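You operate a simulated robot arm through the tools that you are given. There is no shell and no other tool. Be economical: measure what you need, move in short steps, check, and stop when the job is done.

You run a simulated robot arm. Do the job below in one go: nothing can be reset, and whatever is moved stays where it is left.

TASK
Put things in order on the laundry counter top. At the end: the purple mist bottle stands on top of the orange polishing pad; the red hair clip stands on top of the green bath soap; the teal lint roller stands where the cream balm jar stood; the cream balm jar is in the blue wash bowl (tub); whatever was shut is shut again. Leave all else as you found it, and nothing knocked over.

Only the result counts: the job must be done as asked and must still hold three seconds after the hand-in. Knocking over, shifting, dropping, spilling or breaking anything else fails it.

THE ROBOT
A 6-joint arm with a two-finger parallel gripper, fixed in place. Base frame: the origin is at the foot of the arm, x ahead of it, y to its left, z up; the work surface is at about z = 90. Lengths are in cm, angles in rad, forces in N, time in s.
With the tool pointing down near the work surface it reaches from about 24 to 66 cm from the base axis. Its first joint turns from -1.152 to 1.152 rad. Payload 2.9 kg.
The TCP is the grasp point between the finger pads, 3 cm short of the fingertips. In the tool frame z runs along the fingers and y along their closing line. The gripper opens to 11 cm. The fingers are 2 cm wide and 1 cm thick; the gripper's body (4.8 by 11.2 cm) begins 5.5 cm behind the TCP.
Orientation is that of the tool frame in the base frame, as [roll, pitch, yaw] about the fixed x, y, z axes, in that order (R = Rz(yaw) Ry(pitch) Rx(roll)). With the fingers straight down and closing along the base's y, the tool's x points along the base's -x, its y along +y and its z along -z.

THE INTERFACE
- The arm moves only by the tool servo_tool. Its argument "plan" is one flat list of numbers, 7 for each row, row after row: the shift along the tool's x, y, z in cm, then the turn, a rotation vector about the tool's x, y, z in degrees, then the gripper command, from -1 (fully open) to 1 (shut), values between in proportion. In form: [tx, ty, tz, wx, wy, wz, claw, tx, ty, tz, wx, wy, wz, claw, ...]. A call has 1 to 10 rows; each row shifts and turns the commanded pose from where the row before left it, along the tool's axes as they then stand. Each row takes 0.2 s and may step no farther than 5 cm and 0.15 rad from the row before; otherwise, or with a gripper value out of range, the whole call is refused. A pose out of reach is approached as far as the arm can. The call stops where the force on the tool passes 40 N (or 10 N more than at its start, if that is more) or the arm is blocked; 0.2 s more then pass. The fingers move at their own pace (about 10.8 cm/s each) and stop on an object; they squeeze with about 34 N. The grip force told is the motor's: it shows also when the fingers shut on nothing. Time passes only in rows, and 0.2 s behind the last, so rows that do not move let the fingers close. The reply holds the time, the measured pose of the TCP, the force on the tool along the base axes, the opening and the grip force, in the units named above and with some noise, with the torque about the TCP (base axes, N m) and any sound that the robot's microphone picked up, and new pictures: "pictures" is both (left out), scene, wrist or none.
- Cameras (640 x 400 px; columns grow to the right, rows downward): "scene" is fixed at [6.87, 42.66, 138.48]; the picture's right is [-0.83, -0.56, 0.00], its down [-0.31, 0.46, -0.83] and it looks along [0.46, -0.69, -0.56] (base axes); focal length 264 px, centre (320, 200). "wrist" rides on the gripper at [7.2, 1.7, -10.3] in the tool frame; the picture's right is [-0.23, 0.97, 0.00], its down [-0.76, -0.18, -0.62] and it looks along [-0.61, -0.14, 0.78] (tool axes); focal length 222 px, centre (320, 200).
- measure_at(camera, pixels): for up to 12 pixels [column, row] of the newest picture of that camera ("zoom" is the newest enlarged one), the place [x, y, z] in the base frame of the surface seen there, good to about 0.2 cm. It takes no simulated time.
- enlarge(camera, box): a new picture of the part [left, top, right, bottom] of that camera's present view, enlarged. It takes no simulated time.
- hand_in(): hands the job in; it is judged then, once.

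Keep the steps short. Do not move on a guess: measure, check each grasp and each placing, and mend mistakes. In all there are 80 turns and 200 pictures (those below and enlarged ones count). Leave the gripper open and the arm clear of the work at the hand-in unless told otherwise, and finish with a single line.

The tools are called after "Request:" as a command line: name --argument value ..., lists and objects as JSON in quotes. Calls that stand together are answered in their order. servo_tool: Moves the arm, as the interface text tells. Its arguments: {"type":"object","properties":{"plan":{"type":"array"},"pictures":{"type":"string","enum":["both","scene","wrist","none"]}},"required":["plan"]} The other tools are called the same way: measure_at (camera, pixels) gives the place of the surface under pixels of a picture; enlarge (camera, box) takes an enlarged picture of a part of a camera's view; hand_in () hands the job in.

At the start:

```text
t: 0.0
eef_pos: [42.11, 13.18, 124.19]
tcp_rot: [-3.142, -0.001, -3.141]
force: [0.2, -0.1, -1.1]
ft_torque: [0.01, 0.0, 0.0]
width: 11.03
gripper_force: 0.0
```

scene: 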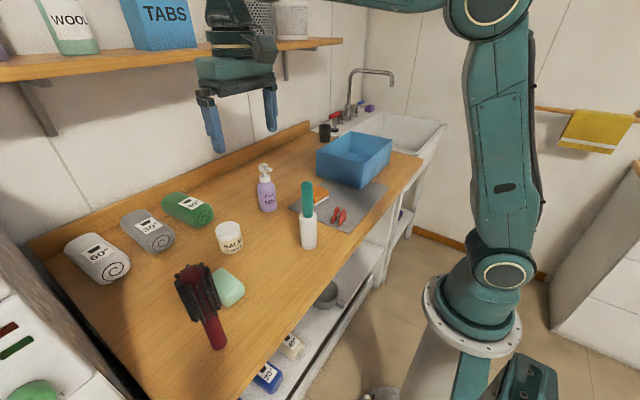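
wrist: 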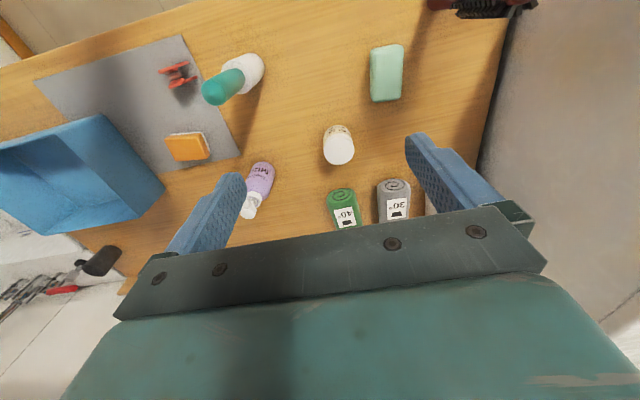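

I see all the objects: purple bottle (266,190), orange pad (320,195), roller (308,215), clip (339,215), soap (228,287), jar (229,237), tub (354,158). I enlarge the scene and measure first.

Request:
enlarge --camera "scene" --box '[180, 110, 420, 260]'

Request:
enlarge --camera "wrist" --box '[0, 0, 480, 300]'

Request:
measure_at --camera "wrist" --pixels '[[338, 152], [330, 128], [387, 60], [387, 90], [225, 85], [252, 66], [174, 75], [188, 146], [262, 178], [248, 212], [80, 200], [110, 70]]'

Request:
measure_at --camera "scene" --pixels '[[266, 190], [264, 168], [308, 190], [308, 240], [320, 193], [339, 215], [228, 228], [230, 282], [345, 175], [318, 150], [365, 138], [390, 142]]'

```text
2.67 times, centred on (300, 185) of scene
```

zoom: 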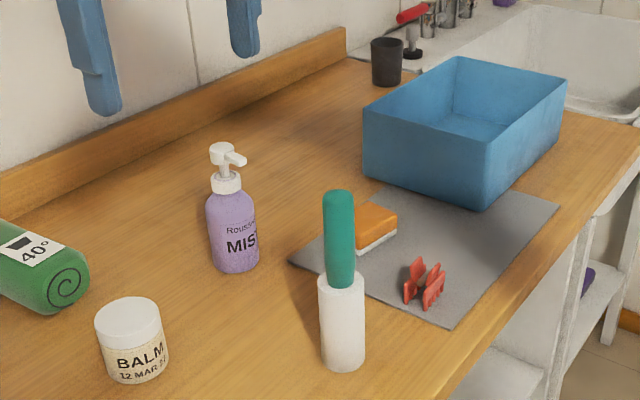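

```text
1.33 times, centred on (240, 150) of wrist
```

zoom: 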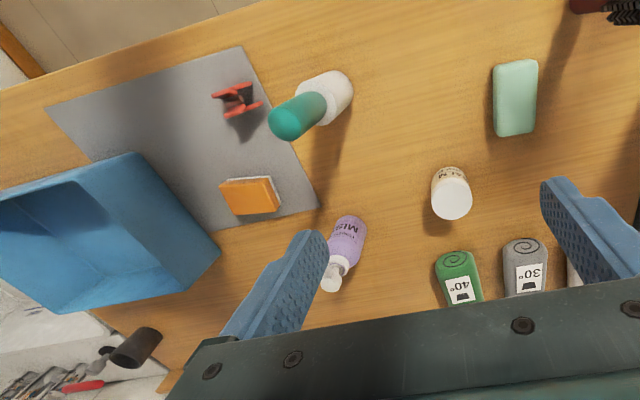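

```text
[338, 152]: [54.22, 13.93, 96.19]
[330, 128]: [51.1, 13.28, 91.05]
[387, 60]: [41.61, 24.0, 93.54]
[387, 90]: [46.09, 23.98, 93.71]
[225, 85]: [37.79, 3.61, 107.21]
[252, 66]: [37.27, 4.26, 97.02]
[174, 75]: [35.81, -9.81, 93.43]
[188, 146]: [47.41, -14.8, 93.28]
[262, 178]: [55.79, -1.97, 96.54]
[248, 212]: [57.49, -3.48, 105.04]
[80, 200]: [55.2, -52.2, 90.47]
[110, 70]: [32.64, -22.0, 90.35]
```

```text
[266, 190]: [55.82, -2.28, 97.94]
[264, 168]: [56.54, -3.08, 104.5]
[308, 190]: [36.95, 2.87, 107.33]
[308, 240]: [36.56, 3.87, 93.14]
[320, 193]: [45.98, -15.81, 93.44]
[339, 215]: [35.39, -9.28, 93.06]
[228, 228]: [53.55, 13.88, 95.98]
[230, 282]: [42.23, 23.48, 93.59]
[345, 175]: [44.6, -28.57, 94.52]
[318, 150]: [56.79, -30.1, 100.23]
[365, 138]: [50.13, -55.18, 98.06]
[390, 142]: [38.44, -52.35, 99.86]
```

I see the layout. Next I measure fine details: bottle profile, the pad, the clip, and the brush near the soap.

Request:
enlarge --camera "scene" --box '[246, 155, 358, 225]'

Request:
measure_at --camera "scene" --pixels '[[190, 285], [205, 310], [217, 340], [217, 280], [242, 287], [222, 303], [215, 228], [241, 230], [190, 205], [160, 235], [392, 155], [310, 130]]'

```text
5.71 times, centred on (302, 190) of scene
```

zoom: 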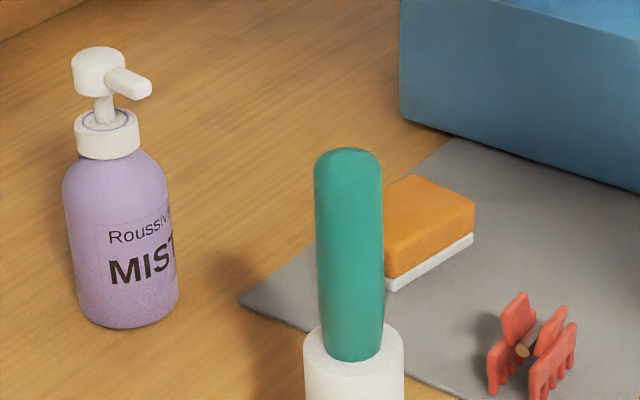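

```text
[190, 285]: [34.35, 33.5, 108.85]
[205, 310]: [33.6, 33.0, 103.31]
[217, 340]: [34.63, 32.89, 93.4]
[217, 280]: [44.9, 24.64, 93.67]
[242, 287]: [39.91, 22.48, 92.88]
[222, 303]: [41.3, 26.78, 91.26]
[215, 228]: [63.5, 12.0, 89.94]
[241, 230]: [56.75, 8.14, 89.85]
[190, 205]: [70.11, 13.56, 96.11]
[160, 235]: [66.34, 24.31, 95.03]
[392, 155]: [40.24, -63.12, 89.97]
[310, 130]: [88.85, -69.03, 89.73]
```

Now measuring points on the enlarged picture for the bottle, pad and clip.

Request:
measure_at --camera "zoom" --pixels '[[97, 55], [143, 90], [108, 145], [110, 170], [68, 200], [165, 200], [130, 325], [406, 178], [470, 205], [388, 245], [348, 155], [352, 330]]'

Request:
measure_at --camera "zoom" --pixels '[[520, 298], [508, 310], [566, 325], [545, 350], [524, 350], [535, 385], [572, 362], [492, 375], [388, 285], [470, 240], [350, 365], [435, 300]]'

```text
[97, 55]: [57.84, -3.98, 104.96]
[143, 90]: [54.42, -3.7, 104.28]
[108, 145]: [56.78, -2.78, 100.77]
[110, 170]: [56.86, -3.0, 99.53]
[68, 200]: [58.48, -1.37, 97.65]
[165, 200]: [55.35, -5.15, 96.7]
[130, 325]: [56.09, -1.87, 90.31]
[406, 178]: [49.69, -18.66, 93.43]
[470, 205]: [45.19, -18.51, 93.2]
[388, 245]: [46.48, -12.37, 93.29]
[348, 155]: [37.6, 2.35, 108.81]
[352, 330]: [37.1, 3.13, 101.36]
```

```text
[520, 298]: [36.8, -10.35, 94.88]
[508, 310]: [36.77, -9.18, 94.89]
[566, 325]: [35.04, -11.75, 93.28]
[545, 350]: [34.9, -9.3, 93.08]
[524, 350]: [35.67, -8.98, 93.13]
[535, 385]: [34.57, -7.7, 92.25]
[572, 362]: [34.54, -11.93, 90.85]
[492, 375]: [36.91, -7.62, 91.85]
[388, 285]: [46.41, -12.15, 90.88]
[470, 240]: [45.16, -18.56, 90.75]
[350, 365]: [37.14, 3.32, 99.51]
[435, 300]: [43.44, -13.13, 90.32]
```

Bottle stands near (57.5,-3.8), top 105.5; pad about (47.5,-15.5), top 93.4; jar at (54,14), top 96. Brush stands at (34,33), to be avoided. First job: the jar. I move above it for a closer look.

Request:
servo_tool --plan '[-3, 0.2, 4, 0, 0, 0, -1, -3, 0.2, 4, 0, 0, 0, -1, -3, 0.2, 4, 0, 0, 0, -1, -3, 0.2, 4, 0, 0, 0, -1, 0, 0, 0, 0, 0, 0, -1]' --pictures "both"

```text
t: 1.2
eef_pos: [54.29, 13.88, 108.15]
tcp_rot: [3.14, 0.001, 3.139]
force: [0.1, -0.3, 0.5]
ft_torque: [-0.03, 0.02, -0.02]
width: 11.0
gripper_force: 0.0
```

scene: 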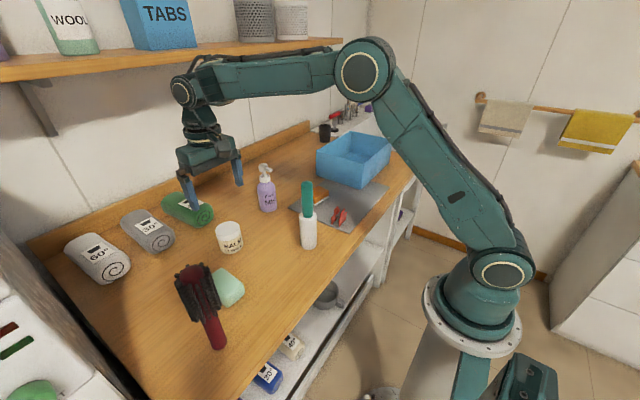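
wrist: 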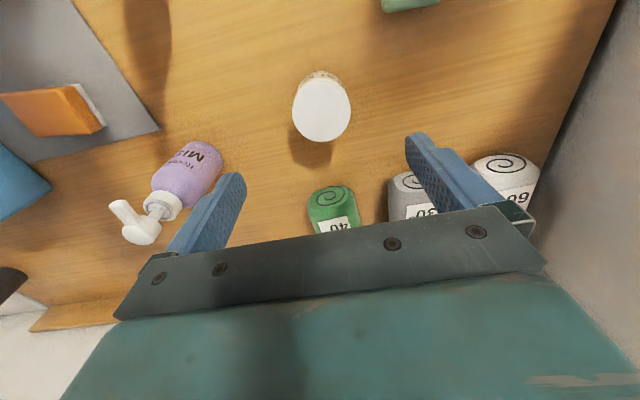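

The jar lid is at (321,110) in the wrist view. I measure its edges and the towels, and the bottle.

Request:
measure_at --camera "wrist" --pixels '[[294, 112], [348, 112], [321, 82], [321, 138], [321, 110], [332, 192], [320, 76], [128, 230], [125, 208], [190, 165], [68, 110], [150, 205]]'

```text
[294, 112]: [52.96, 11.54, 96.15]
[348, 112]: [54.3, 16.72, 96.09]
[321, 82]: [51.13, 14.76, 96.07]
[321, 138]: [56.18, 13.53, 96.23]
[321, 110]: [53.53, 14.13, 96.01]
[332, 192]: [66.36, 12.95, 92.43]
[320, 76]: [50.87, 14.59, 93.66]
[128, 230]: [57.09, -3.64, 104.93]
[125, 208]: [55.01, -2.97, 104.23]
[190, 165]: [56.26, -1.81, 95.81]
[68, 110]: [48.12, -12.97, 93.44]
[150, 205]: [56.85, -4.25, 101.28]
```

Jar centre is (53.65,14.13), diameter about 5.3. I centre over it, go down to TCP z≈94, and close.

Request:
servo_tool --plan '[0.64, 0.25, 2, 0, 0, 0, -1, 0, 0, 4, 0, 0, 0, -1, 0, 0, 4, 0, 0, 0, -1, 0, 0, 3, 0, 0, 0, -1, 0, 0, 1, 0, 0, 0, -1, 0, 0, 0, 0, 0, 0, -1]' --pictures "both"

```text
t: 2.6
eef_pos: [53.48, 14.21, 94.06]
tcp_rot: [-3.141, -0.001, -3.141]
force: [0.0, -0.4, 0.0]
ft_torque: [0.02, 0.0, 0.02]
width: 11.01
gripper_force: 0.0
```

scene: 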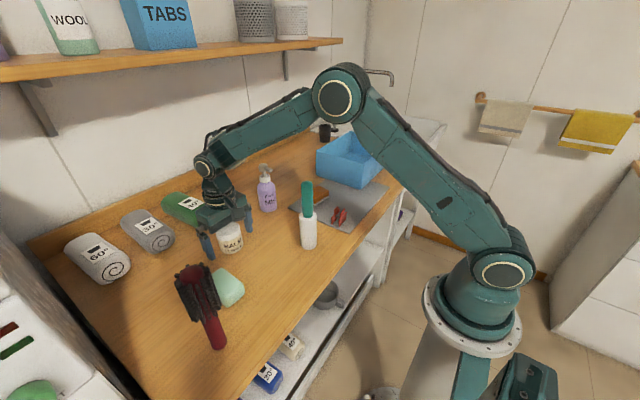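
wrist: 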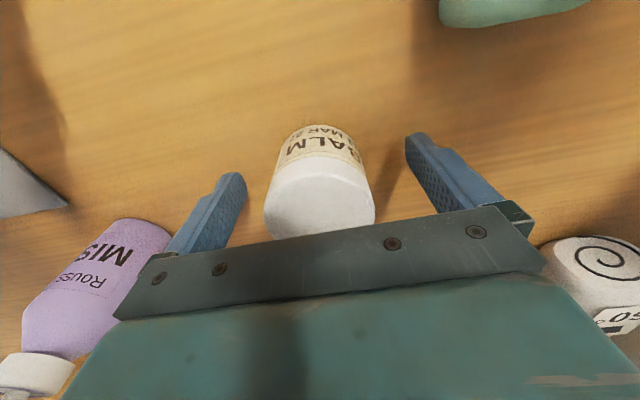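

The jar sits between the fingers. I close and lift a little.

Request:
servo_tool --plan '[0, 0, 0, 0, 0, 0, 1, 0, 0, 0, 0, 0, 0, 1, 0, 0, 0, 0, 0, 0, 1, 0, 0, -1, 0, 0, 0, 1, 0, 0, -4, 0, 0, 0, 1, 0, 0, -4, 0, 0, 0, 1, 0, 0, -4, 0, 0, 0, 1, 0, 0, -4, 0, 0, 0, 1, 0, 0, 0, 0, 0, 0, 1]' --pictures "both"

```text
t: 4.6
eef_pos: [53.76, 14.29, 111.3]
tcp_rot: [-3.141, 0.0, -3.141]
force: [-0.7, -0.1, -0.9]
ft_torque: [-0.03, 0.02, 0.0]
width: 5.7
gripper_force: 34.3
```

scene: 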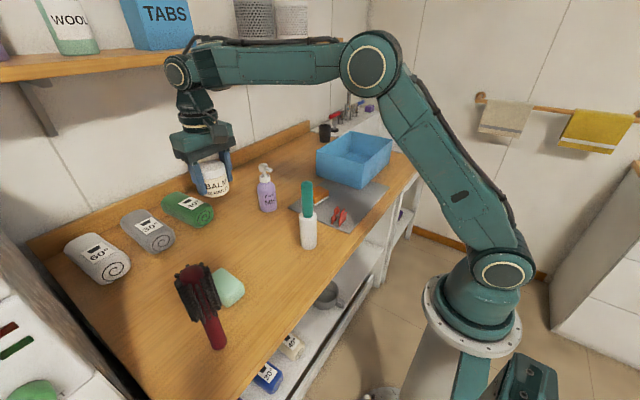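
wrist: 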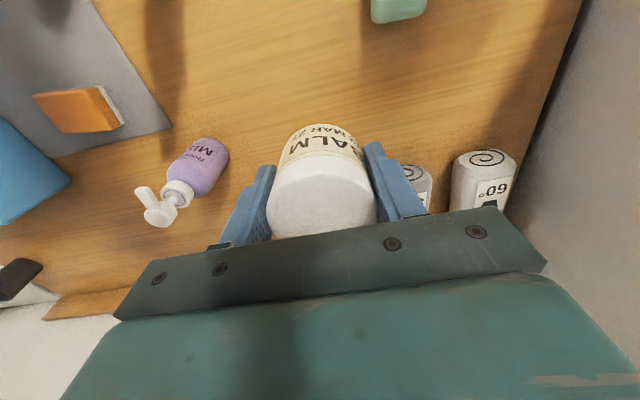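

Jar held (width 5.7). Now I measure the tub's rim corners and inner floor.

Request:
enlarge --camera "scene" --box '[296, 120, 408, 190]'

Request:
measure_at --camera "scene" --pixels '[[318, 150], [352, 132], [391, 141], [361, 161], [353, 140], [350, 152], [362, 150], [375, 145], [340, 147], [365, 157]]'

```text
5.71 times, centred on (352, 155) of scene
```

zoom: 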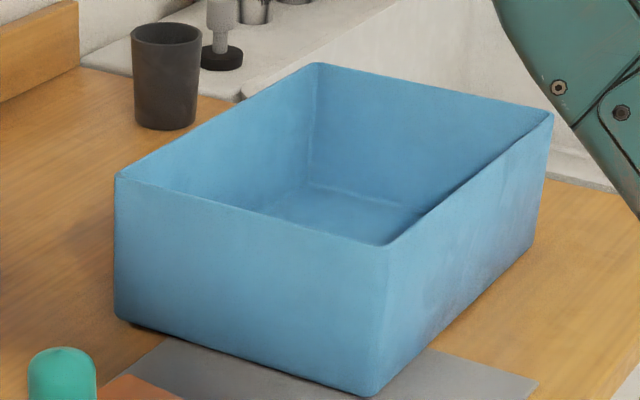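

```text
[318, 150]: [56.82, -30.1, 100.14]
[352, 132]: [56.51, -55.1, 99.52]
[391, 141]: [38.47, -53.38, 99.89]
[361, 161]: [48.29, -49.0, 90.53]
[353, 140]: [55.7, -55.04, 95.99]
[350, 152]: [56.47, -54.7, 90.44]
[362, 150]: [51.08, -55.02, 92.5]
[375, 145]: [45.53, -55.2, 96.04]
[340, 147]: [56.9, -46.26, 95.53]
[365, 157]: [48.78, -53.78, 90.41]
```

Tub: x 38.5–57, y −55 to −30, rim z 100.3, floor 90.4. I raise and carry the jar toward (46,−38).

Request:
servo_tool --plan '[0, 0, -3.5, 0, 0, 0, 1, 0.64, -3, -1, 0, 0, 0, 1, 0.8, -4.8, 0, 0, 0, 0, 1, 0.8, -4.8, 0, 0, 0, 0, 1, 0.8, -4.8, 0, 0, 0, 0, 1, 0.8, -4.8, 0, 0, 0, 0, 1, 0.8, -4.8, 0, 0, 0, 0, 1, 0.8, -4.8, 0, 0, 0, 0, 1, 0.8, -4.8, 0, 0, 0, 0, 1, 0.5, -4.8, 0, 0, 0, 0, 1]' --pictures "none"

Request:
servo_tool --plan '[0.5, -4.6, 0, 0, 0, 0, 1, 0.3, -4.0, 0, 0, 0, 0, 1, 0, -2.6, 0, 0, 0, 0, 1, 0, 0, 0, 0, 0, 0, 1]' --pictures "both"

```text
t: 6.8
eef_pos: [46.6, -27.17, 115.5]
tcp_rot: [3.14, -0.001, -3.141]
force: [0.0, -1.1, -0.7]
ft_torque: [0.0, -0.02, 0.02]
width: 5.69
gripper_force: 33.8
```

```text
t: 7.8
eef_pos: [45.66, -38.38, 115.55]
tcp_rot: [3.141, 0.0, 3.141]
force: [-0.3, -0.2, -1.1]
ft_torque: [-0.04, 0.02, 0.03]
width: 5.69
gripper_force: 34.5
```

scene: 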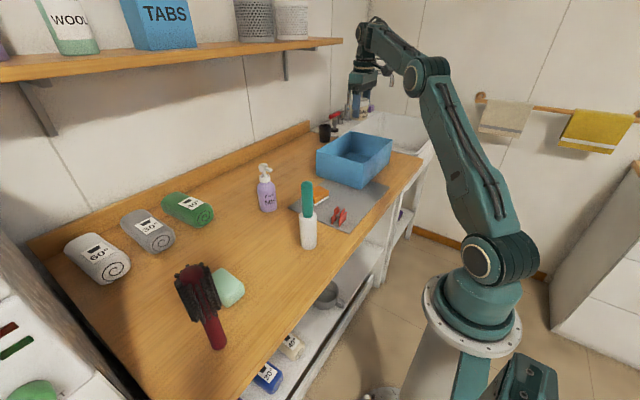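
wrist: 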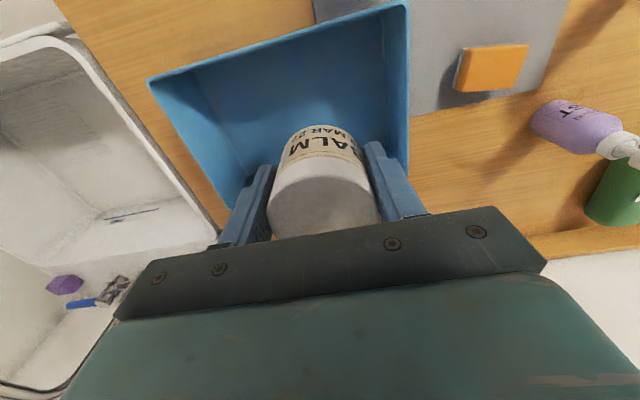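

I measure the rim to be sure of clearance before lowering.

Request:
measure_at --camera "wrist" --pixels '[[408, 10], [404, 150], [152, 82], [225, 190], [280, 45], [300, 110], [240, 120]]'

```text
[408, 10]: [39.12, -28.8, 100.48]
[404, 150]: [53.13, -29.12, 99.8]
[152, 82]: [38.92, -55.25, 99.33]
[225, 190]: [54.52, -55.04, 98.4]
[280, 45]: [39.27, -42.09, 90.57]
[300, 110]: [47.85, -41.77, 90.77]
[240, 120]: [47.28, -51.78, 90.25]
```

Tub centre about (48,−42). I shift to (46.5,−41) and lower in steps to just above the floor.

Request:
servo_tool --plan '[-0.8, -2.6, 0, 0, 0, 0, 1, 0, 0, 4, 0, 0, 0, 1, 0, 0, 4, 0, 0, 0, 1, 0, 0, 4, 0, 0, 0, 1, 0, 0, 4, 0, 0, 0, 1, 0, 0, 3, 0, 0, 0, 1, 0, 0, 1, 0, 0, 0, 1, 0, 0, 0.4, 0, 0, 0, 1, 0, 0, 0, 0, 0, 0, 1]' --pictures "wrist"

```text
t: 9.8
eef_pos: [46.1, -40.43, 95.01]
tcp_rot: [-3.141, 0.001, 3.141]
force: [0.2, -0.2, -0.7]
ft_torque: [-0.04, 0.01, 0.0]
width: 5.67
gripper_force: 34.7
out of reach, approached as far as the arm can: row 1
```

wrist: 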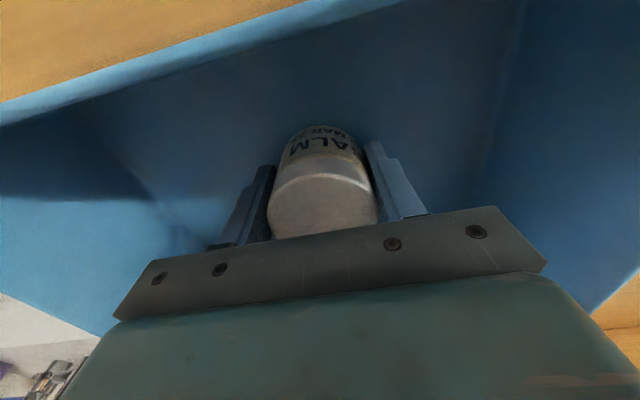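

Jar bottom is about 0.4 above the floor. I lower slowly until touch.

Request:
servo_tool --plan '[0, 0, 0.2, 0, 0, 0, 1, 0, 0, 0.2, 0, 0, 0, 1, 0, 0, 0, 0, 0, 0, 1]' --pictures "none"

```text
t: 10.6
eef_pos: [46.12, -40.47, 94.88]
tcp_rot: [3.141, 0.001, 3.141]
force: [-4.1, 0.7, 10.3]
ft_torque: [0.25, 0.05, 0.05]
width: 5.72
gripper_force: 33.9
```

Upward force of 10 N: the jar rests on the floor. I open partway (about 8 cm) and rise straight out.

Request:
servo_tool --plan '[0, 0, 0, 0, 0, 0, -0.45, 0, 0, 0, 0, 0, 0, -0.45, 0, 0, -1, 0, 0, 0, -0.45, 0, 0, -3, 0, 0, 0, -0.45, 0, 0, -4, 0, 0, 0, -0.45, 0, 0, -4, 0, 0, 0, -0.45, 0, 0, -4, 0, 0, 0, -0.45, 0, 0, -4, 0, 0, 0, -0.45, 0, 0, 0, 0, 0, 0, -0.45]' --pictures "both"

```text
t: 12.6
eef_pos: [46.0, -40.46, 114.63]
tcp_rot: [3.138, 0.0, 3.141]
force: [0.4, -0.2, -0.7]
ft_torque: [0.01, -0.01, -0.02]
width: 7.97
gripper_force: 0.1
```

scene: 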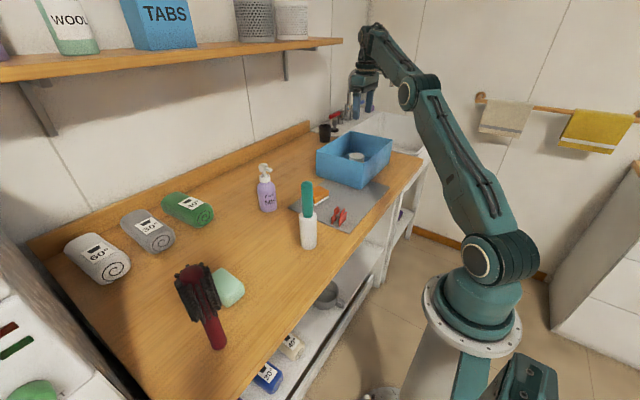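
wrist: 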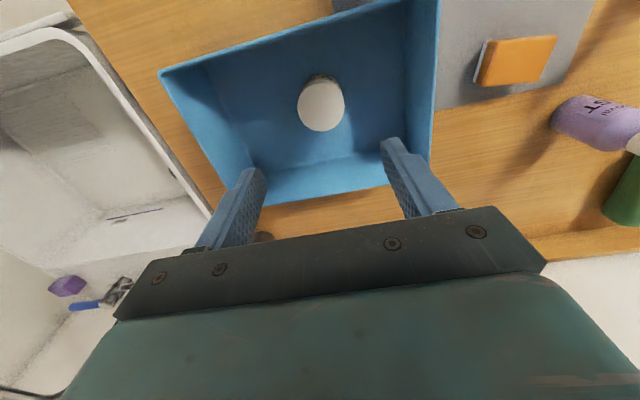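

Jar stands in the tub. Next the lint roller: I go high above (37,2.5) and open fully.

Request:
servo_tool --plan '[0.9, 4.3, -1.5, 0, 0, 0, -1, 0.9, 4.3, -1.5, 0, 0, 0, -1, 0.9, 4.3, -1.5, 0, 0, 0, -1, 0.9, 4.3, -1.5, 0, 0, 0, -1, 0.9, 4.3, -1, 0, 0, 0, -1, 0.9, 4.3, 0, 0, 0, 0, -1, 0.9, 4.3, 0, 0, 0, 0, -1, 0.9, 4.3, 0, 0, 0, 0, -1, 0.9, 4.3, 0, 0, 0, 0, -1, 0.5, 4.3, 0, 0, 0, 0, -1]' --pictures "both"

```text
t: 14.8
eef_pos: [37.63, 2.36, 121.84]
tcp_rot: [3.141, -0.002, 3.14]
force: [0.5, 0.9, 0.7]
ft_torque: [0.0, 0.02, -0.03]
width: 11.02
gripper_force: 0.1
```

scene: 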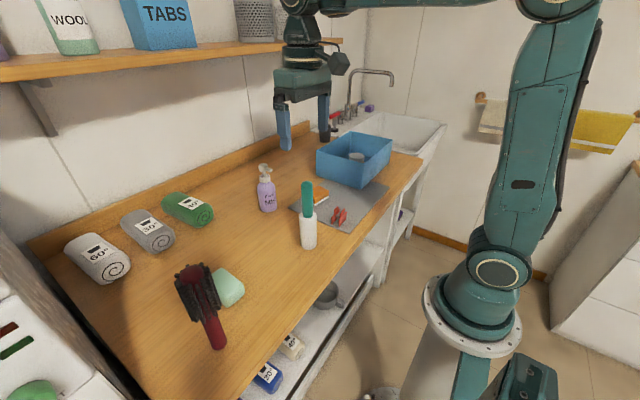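
wrist: 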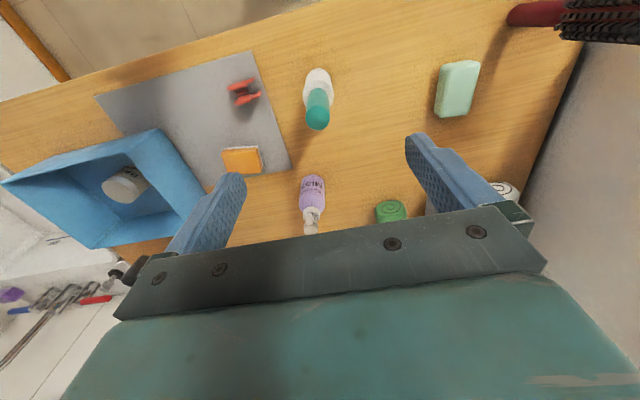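

The roller is at (318,110) in the wrist view; I measure its top and body.

Request:
enlarge --camera "wrist" --box '[238, 50, 398, 150]'

Request:
measure_at --camera "wrist" --pixels '[[317, 119], [308, 119], [327, 119], [317, 110], [317, 127], [308, 95], [327, 95], [317, 75], [305, 85], [331, 85]]'

```text
4.00 times, centred on (318, 100) of wrist
```

zoom: 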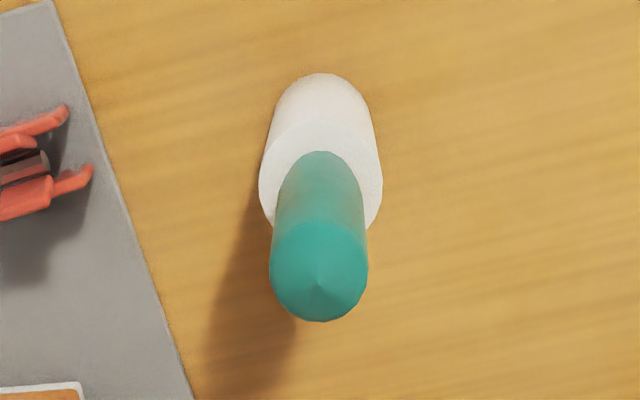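

```text
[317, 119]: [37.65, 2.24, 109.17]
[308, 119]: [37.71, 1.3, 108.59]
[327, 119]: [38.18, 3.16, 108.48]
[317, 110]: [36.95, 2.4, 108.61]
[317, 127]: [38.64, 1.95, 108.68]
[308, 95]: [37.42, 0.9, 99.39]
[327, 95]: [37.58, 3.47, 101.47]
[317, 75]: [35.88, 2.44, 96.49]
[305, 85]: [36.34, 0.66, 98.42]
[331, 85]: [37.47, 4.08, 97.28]
```

Roller axis (37.8,2.3), top 109.2. I descend to TCP z≈104.6 and grip the teal handle.

Request:
servo_tool --plan '[-0.15, 0, 4, 0, 0, 0, -1, 0, 0, 4, 0, 0, 0, -1, 0, 0, 4, 0, 0, 0, -1, 0, 0, 4, 0, 0, 0, -1, 0, 0, 1.2, 0, 0, 0, -1, 0, 0, 0, 0, 0, 0, -1, 0, 0, 0, 0, 0, 0, 1, 0, 0, 0, 0, 0, 0, 1, 0, 0, 0, 0, 0, 0, 1, 0, 0, 0, 0, 0, 0, 1]' --pictures "both"

```text
t: 17.0
eef_pos: [37.71, 2.4, 104.52]
tcp_rot: [3.14, 0.0, 3.141]
force: [0.0, 0.7, -0.2]
ft_torque: [0.09, 0.0, 0.0]
width: 2.71
gripper_force: 34.2
```

scene: 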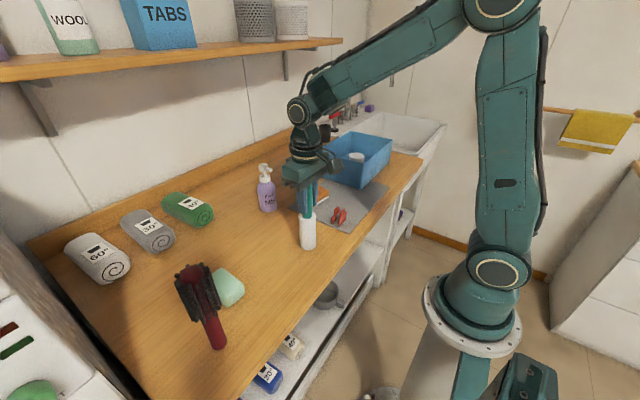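
wrist: 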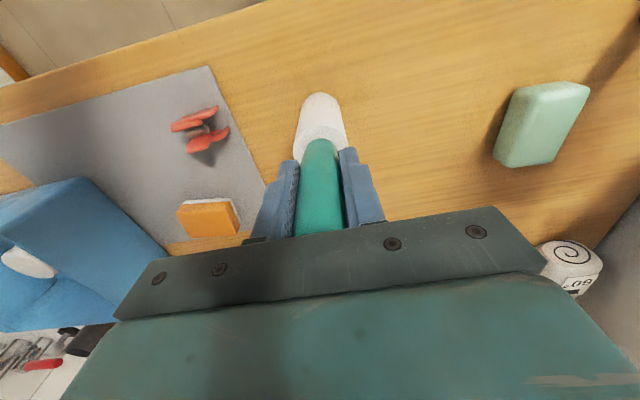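

Gripped (2.7). I lift 8 cm and carry to the jar's old place (53.65,14.13).

Request:
servo_tool --plan '[0, 0, -1, 0, 0, 0, 1, 0, 0, -3.5, 0, 0, 0, 1, 0, 0, -3.5, 0, 0, 0, 1, -3.2, 2.35, 0, 0, 0, 0, 1, -3.2, 2.35, 0, 0, 0, 0, 1, -3.2, 2.35, 0, 0, 0, 0, 1, -3.2, 2.35, 0, 0, 0, 0, 1, -3.1, 2.35, 0, 0, 0, 0, 1, 0, 0, 0, 0, 0, 0, 1]' --pictures "both"

```text
t: 19.0
eef_pos: [53.57, 14.3, 112.56]
tcp_rot: [3.141, 0.001, -3.141]
force: [0.3, 0.5, -0.4]
ft_torque: [-0.04, 0.0, -0.05]
width: 2.65
gripper_force: 33.8
```

scene: 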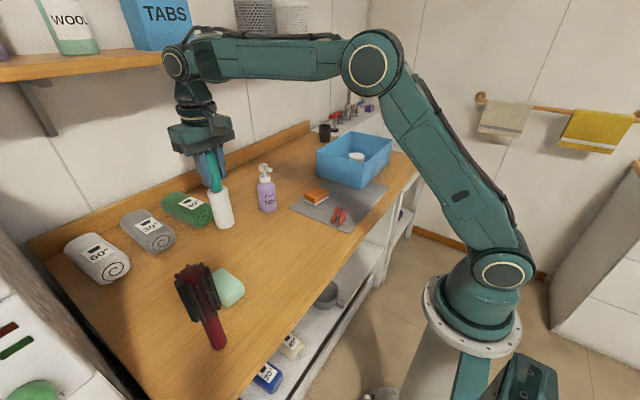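
wrist: 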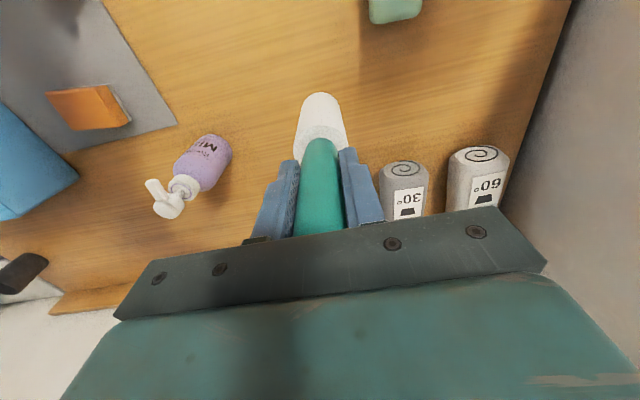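

I check that the roller hangs upright before lowering.

Request:
enlarge --camera "scene" --box '[170, 130, 282, 240]'

```text
3.64 times, centred on (226, 185) of scene
```

zoom: 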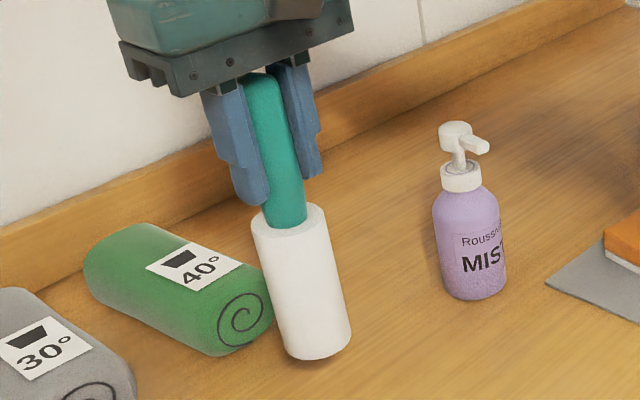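

It hangs in line with the fingers. I lower to just over the counter, then slowly to touch.

Request:
servo_tool --plan '[0, -0.1, 3, 0, 0, 0, 1, 0, 0, 3, 0, 0, 0, 1, 0, 0, 1.4, 0, 0, 0, 1, 0, 0, 0, 0, 0, 0, 1, 0, 0, 0.3, 0, 0, 0, 1, 0, 0, 0.2, 0, 0, 0, 1, 0, 0, 0, 0, 0, 0, 1]' --pictures "none"

```text
t: 20.6
eef_pos: [53.48, 14.12, 104.82]
tcp_rot: [3.14, 0.002, -3.141]
force: [-0.4, -0.2, 3.3]
ft_torque: [-0.07, 0.12, 0.05]
width: 2.68
gripper_force: 34.3
```

Light contact of about 3 N. A little lower to confirm.

Request:
servo_tool --plan '[0, 0, 0.15, 0, 0, 0, 1, 0, 0, 0, 0, 0, 0, 1]' --pictures "both"

```text
t: 21.2
eef_pos: [53.58, 14.07, 104.76]
tcp_rot: [3.141, 0.004, -3.141]
force: [-3.4, -1.9, 18.6]
ft_torque: [-0.26, 0.43, 0.17]
width: 2.66
gripper_force: 34.2
```

scene: 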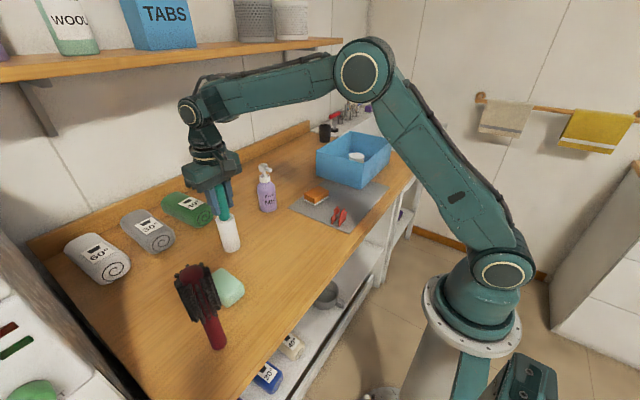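
wrist: 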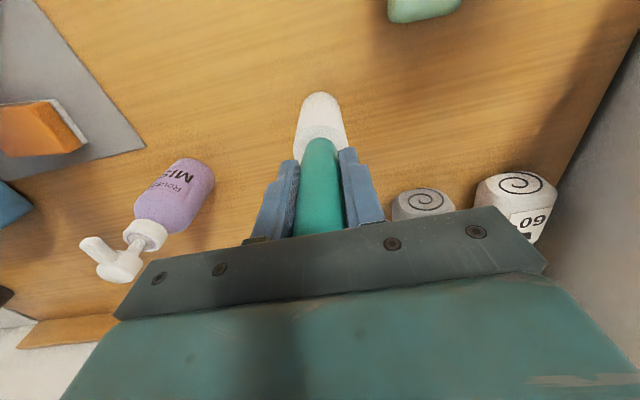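

Contact 18 N. I enlarge to check whether the roller is upright on its base.

Request:
enlarge --camera "scene" --box '[170, 165, 282, 260]'

Request:
measure_at --camera "scene" --pixels '[[225, 228], [230, 248], [222, 212], [238, 245], [217, 225], [222, 250]]'

```text
4.21 times, centred on (226, 212) of scene
```

zoom: 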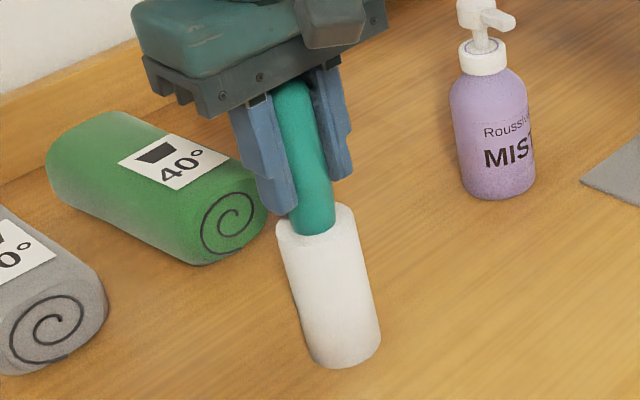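

```text
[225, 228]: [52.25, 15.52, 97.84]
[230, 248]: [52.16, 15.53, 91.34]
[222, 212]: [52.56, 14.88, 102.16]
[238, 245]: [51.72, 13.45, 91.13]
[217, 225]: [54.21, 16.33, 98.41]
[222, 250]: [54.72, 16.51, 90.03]
```

Upright within a degree. I ease up slightly, open, and rise.

Request:
servo_tool --plan '[0, 0, -0.1, 0, 0, 0, 1, 0, 0, 0, 0, 0, 0, 0, 0, 0, 0, 0, 0, 0, -0.5, 0, 0, 0, 0, 0, 0, -0.5, 0, 0, -2, 0, 0, 0, -0.5, 0, 0, -4, 0, 0, 0, -0.5, 0, 0, -4, 0, 0, 0, -0.5, 0, 0, -4, 0, 0, 0, -0.5, 0, 0, 0, 0, 0, 0, -0.5]' --pictures "both"

```text
t: 23.2
eef_pos: [53.51, 14.06, 118.86]
tcp_rot: [3.141, 0.001, -3.141]
force: [0.6, 0.4, -0.2]
ft_torque: [-0.02, -0.02, -0.01]
width: 8.26
gripper_force: 0.0
```

scene: 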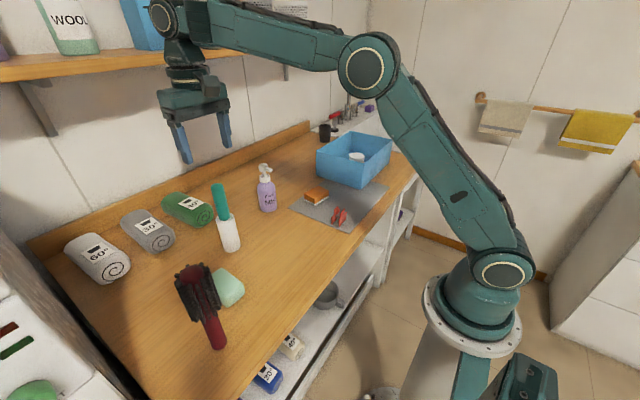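
wrist: 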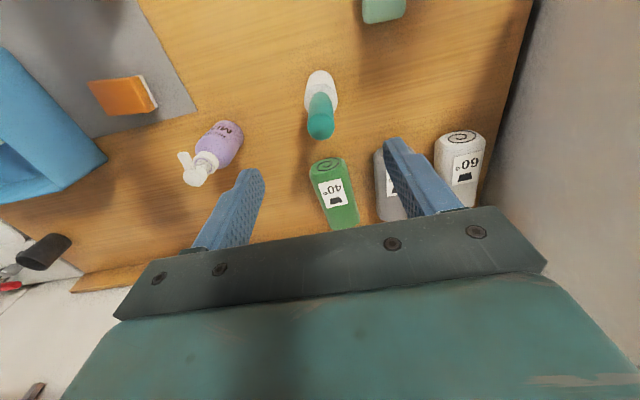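

Roller stands. Now to the clip: I travel high to (36,−9.7), then lower to about z 108 for a look.

Request:
servo_tool --plan '[2.9, -3.95, 0, 0, 0, 0, -0.5, 2.9, -3.95, 0, 0, 0, 0, -0.5, 2.9, -3.95, 0, 0, 0, 0, -0.5, 2.9, -3.95, 0, 0, 0, 0, -0.5, 2.9, -3.95, 0, 0, 0, 0, -0.5, 2.9, -3.95, 0, 0, 0, 0, -0.5, 0, 0, 4, 0, 0, 0, -0.5, 0, 0, 4, 0, 0, 0, -0.5, 0, 0, 2, 0, 0, 0, -0.5, 0, 0, 0, 0, 0, 0, -0.5]' --pictures "both"

```text
t: 25.4
eef_pos: [36.06, -9.32, 108.67]
tcp_rot: [3.14, -0.001, -3.141]
force: [-0.5, 0.2, 0.5]
ft_torque: [0.0, 0.04, -0.01]
width: 8.24
gripper_force: 0.1
```

scene: 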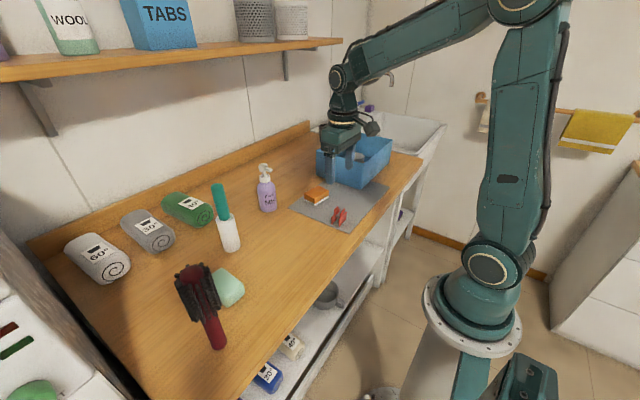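
wrist: 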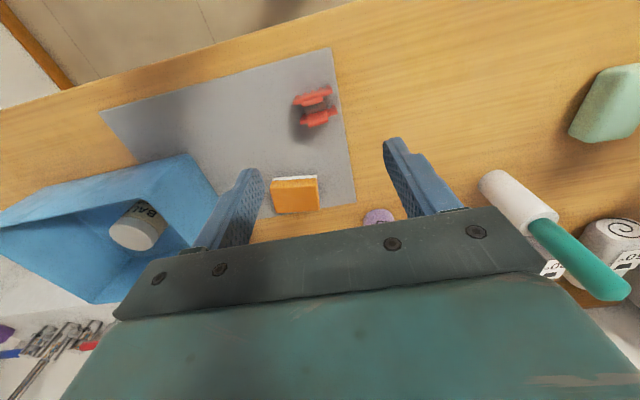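

I enlarge both views of the clip.

Request:
enlarge --camera "wrist" --box '[256, 60, 376, 220]'

Request:
enlarge --camera "scene" --box '[316, 198, 364, 228]'

```text
2.50 times, centred on (316, 140) of wrist
```

zoom: 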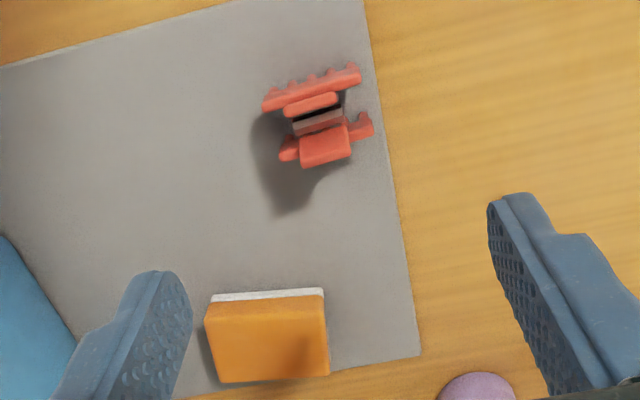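

```text
13.33 times, centred on (340, 213) of scene
```

zoom: 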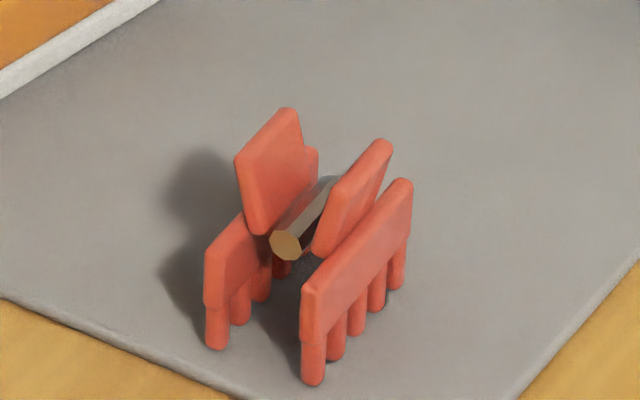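

The claw clip has its two toothed walls running roughly along y, apart along x. I measure them on the scene zoom, plus the pad and soap.

Request:
measure_at --camera "zoom" --pixels '[[288, 112], [240, 160], [382, 143], [320, 245], [405, 185], [305, 295], [312, 378], [213, 255], [215, 340], [397, 280], [250, 230], [360, 270]]'

Request:
measure_at --camera "wrist" --pixels '[[296, 102], [330, 95], [297, 106], [329, 88], [303, 122], [336, 112], [318, 118], [312, 100], [276, 184], [316, 179], [319, 208], [273, 209]]'

```text
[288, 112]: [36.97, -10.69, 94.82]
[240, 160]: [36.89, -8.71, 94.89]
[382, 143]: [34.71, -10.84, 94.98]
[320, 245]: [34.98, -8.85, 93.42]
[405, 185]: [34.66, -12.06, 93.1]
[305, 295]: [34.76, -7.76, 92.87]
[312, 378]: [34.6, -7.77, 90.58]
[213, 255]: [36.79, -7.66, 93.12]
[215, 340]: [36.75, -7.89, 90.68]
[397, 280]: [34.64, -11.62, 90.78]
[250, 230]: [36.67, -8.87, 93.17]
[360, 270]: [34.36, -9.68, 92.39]
```

```text
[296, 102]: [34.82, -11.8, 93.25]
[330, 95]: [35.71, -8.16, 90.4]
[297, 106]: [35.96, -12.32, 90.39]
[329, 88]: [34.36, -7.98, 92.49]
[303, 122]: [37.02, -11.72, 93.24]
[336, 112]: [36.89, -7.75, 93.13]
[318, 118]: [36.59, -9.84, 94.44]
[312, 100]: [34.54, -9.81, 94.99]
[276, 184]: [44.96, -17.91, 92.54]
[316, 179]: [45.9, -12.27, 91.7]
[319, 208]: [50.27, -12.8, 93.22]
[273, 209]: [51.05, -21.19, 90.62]
```

Clip: x 34.35–37.1, y −12.1 to −7.7, top 95, walls up to 93.2, centre (35.75,−9.9). I turn the hand −90° about its axis so the fingers close along x.

Request:
servo_tool --plan '[0, 0, 0, 0, 0, -8.5, -0.5, 0, 0, 0, 0, 0, -8.5, -0.5, 0, 0, 0, 0, 0, -8.5, -0.5, 0, 0, 0, 0, 0, -8.5, -0.5, 0, 0, 0, 0, 0, -8.5, -0.5, 0, 0, 0, 0, 0, -8.5, -0.5, 0, 0, 0, 0, 0, -8.5, -0.5, 0, 0, 0, 0, 0, -8.5, -0.5, 0, 0, 0, 0, 0, -8.5, -0.5, 0, 0, 0, 0, 0, -8.5, -0.5]' --pictures "none"

Request:
servo_tool --plan '[0, 0, 0, 0, 0, -5, -0.5, 0.6, 0.35, 3, 0, 0, 0, -0.5, 0, 0, 2, 0, 0, 0, -0.5, 0, 0, 0, 0, 0, 0, -0.5]' --pictures "both"

```text
t: 27.6
eef_pos: [36.07, -9.38, 108.61]
tcp_rot: [3.139, 0.001, -1.656]
force: [0.1, -0.7, -0.3]
ft_torque: [-0.02, -0.01, 0.0]
width: 8.28
gripper_force: 0.0
```

```text
t: 28.6
eef_pos: [35.77, -10.32, 103.57]
tcp_rot: [-3.141, 0.0, -1.571]
force: [-0.1, -0.6, 0.5]
ft_torque: [0.01, -0.03, 0.0]
width: 8.27
gripper_force: 0.0
```

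scene: 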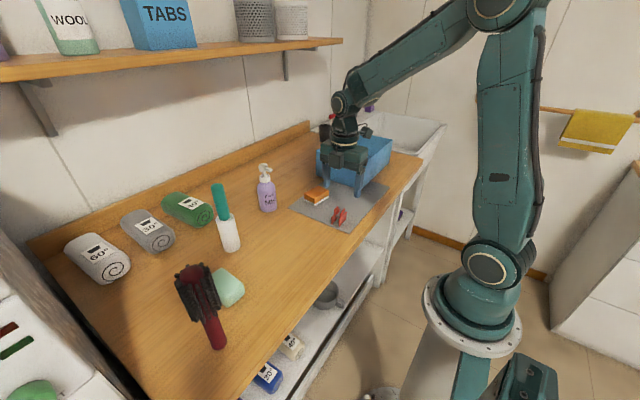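
wrist: 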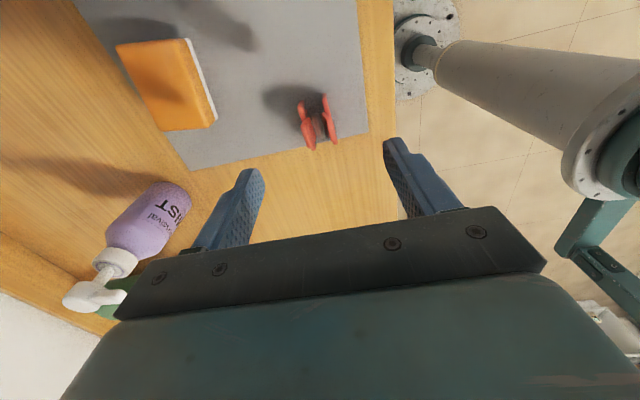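

Centred in x; I correct y by +0.4 and descend to TCP z≈93.9.

Request:
servo_tool --plan '[-0.4, 0, 3, 0, 0, 0, -0.5, 0, 0, 3, 0, 0, 0, -0.5, 0, 0, 2.5, 0, 0, 0, -0.5, 0, 0, 1.1, 0, 0, 0, -0.5, 0, 0, 0, 0, 0, 0, -0.5]' --pictures "both"

```text
t: 29.8
eef_pos: [35.86, -9.69, 93.92]
tcp_rot: [-3.14, 0.001, -1.571]
force: [-0.4, -0.4, -0.5]
ft_torque: [-0.01, 0.0, 0.02]
width: 8.27
gripper_force: 0.1
```

scene: 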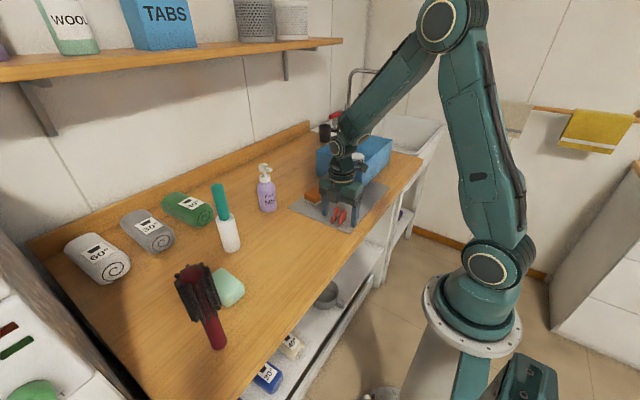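
wrist: 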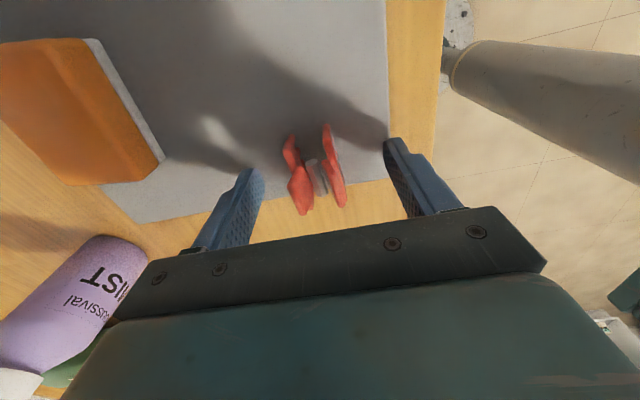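

The clip is between the fingers at (316,175). I close and check.

Request:
servo_tool --plan '[0, 0, 0, 0, 0, 0, 0.5, 0, 0, 0, 0, 0, 0, 1, 0, 0, 0, 0, 0, 0, 1, 0, 0, 0, 0, 0, 0, 1]' --pictures "both"

```text
t: 30.8
eef_pos: [35.95, -9.68, 94.03]
tcp_rot: [3.141, 0.0, -1.57]
force: [0.0, 0.3, 1.1]
ft_torque: [-0.01, -0.02, -0.02]
width: 2.61
gripper_force: 34.0
```

scene: 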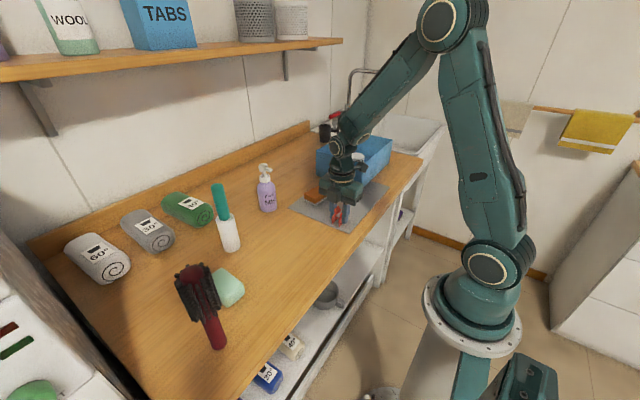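
wrist: 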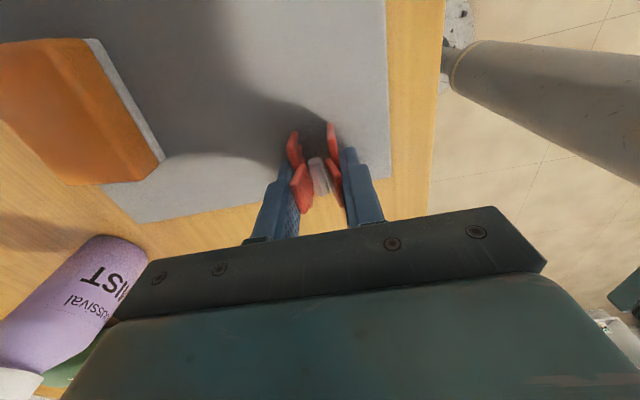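

Gripped (2.6). I lift 14 cm and look.

Request:
servo_tool --plan '[0, 0, -1, 0, 0, 0, 1, 0, 0, -3, 0, 0, 0, 1, 0, 0, -5, 0, 0, 0, 1, 0, 0, -5, 0, 0, 0, 1, 0, 0, 0, 0, 0, 0, 1]' --pictures "both"

Request:
enlarge --camera "scene" --box '[305, 140, 385, 190]'

Request:
enlarge --camera "scene" --box '[160, 250, 272, 360]'

```text
t: 32.0
eef_pos: [35.96, -9.62, 107.79]
tcp_rot: [-3.141, 0.0, -1.57]
force: [0.2, 0.0, -0.2]
ft_torque: [0.01, 0.04, 0.0]
width: 2.65
gripper_force: 34.1
```

scene: 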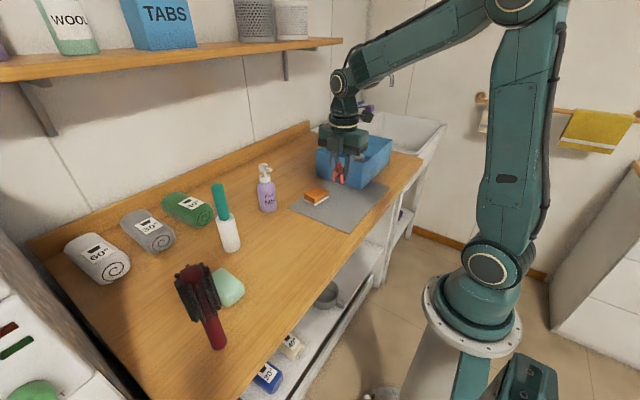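
wrist: 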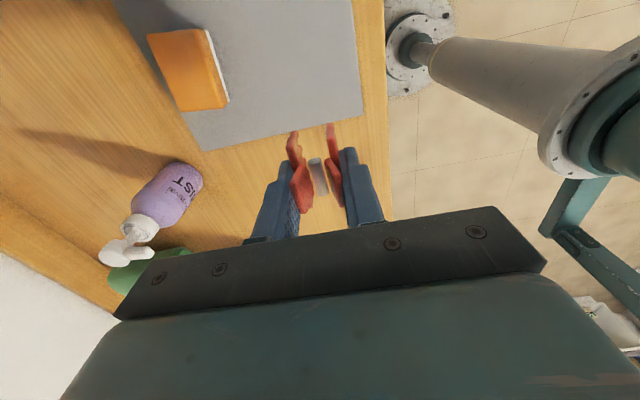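

```text
8.00 times, centred on (345, 165) of scene
```

zoom: 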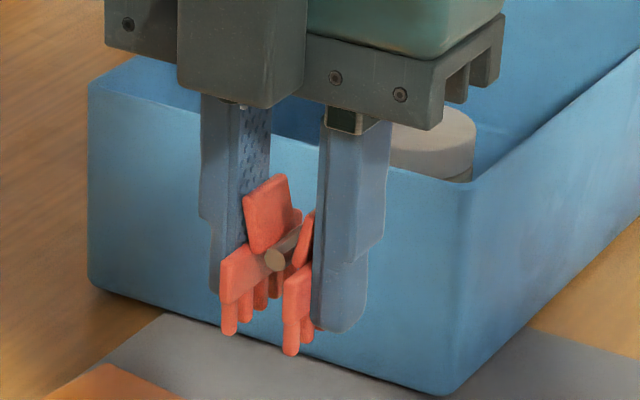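

```text
3.64 times, centred on (216, 305) of scene
```

zoom: 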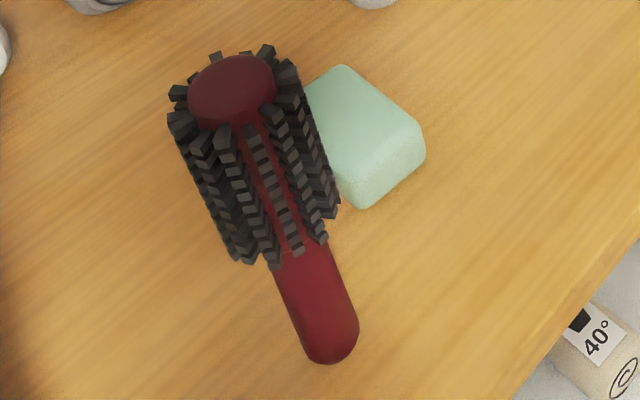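

Clip held level. I carry it at z≈112 to (43,18), short of the soap, to look from there.

Request:
servo_tool --plan '[0, -0.5, -4, 0, 0, 0, 1, -4.5, -1, 0, 0, 0, 0, 1, -4.5, -1, 0, 0, 0, 0, 1, -4.5, -1, 0, 0, 0, 0, 1, -4.5, -1, 0, 0, 0, 0, 1, -4.5, -1, 0, 0, 0, 0, 1, -4.5, -1, 0, 0, 0, 0, 1, -0.6, -0.5, 0, 0, 0, 0, 1, 0, 0, 0, 0, 0, 0, 1]' --pictures "both"

```text
t: 34.0
eef_pos: [42.78, 17.76, 112.02]
tcp_rot: [3.141, 0.001, -1.571]
force: [0.6, -0.3, 0.4]
ft_torque: [-0.03, -0.02, 0.02]
width: 2.64
gripper_force: 33.6
```

scene: 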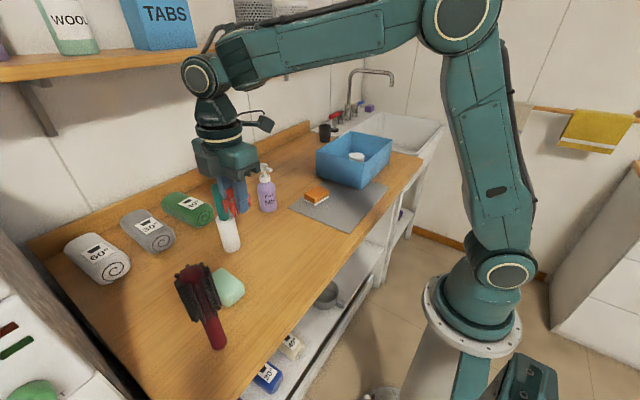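
wrist: 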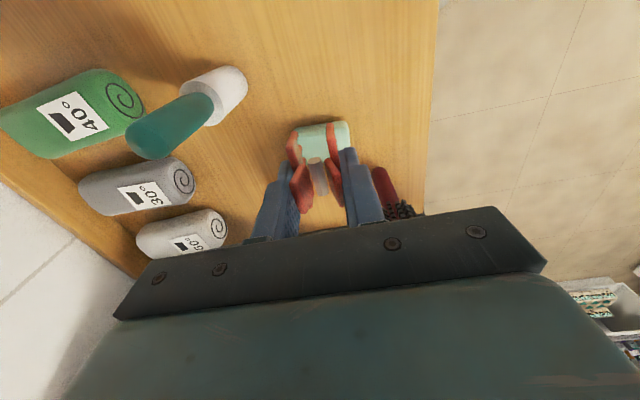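

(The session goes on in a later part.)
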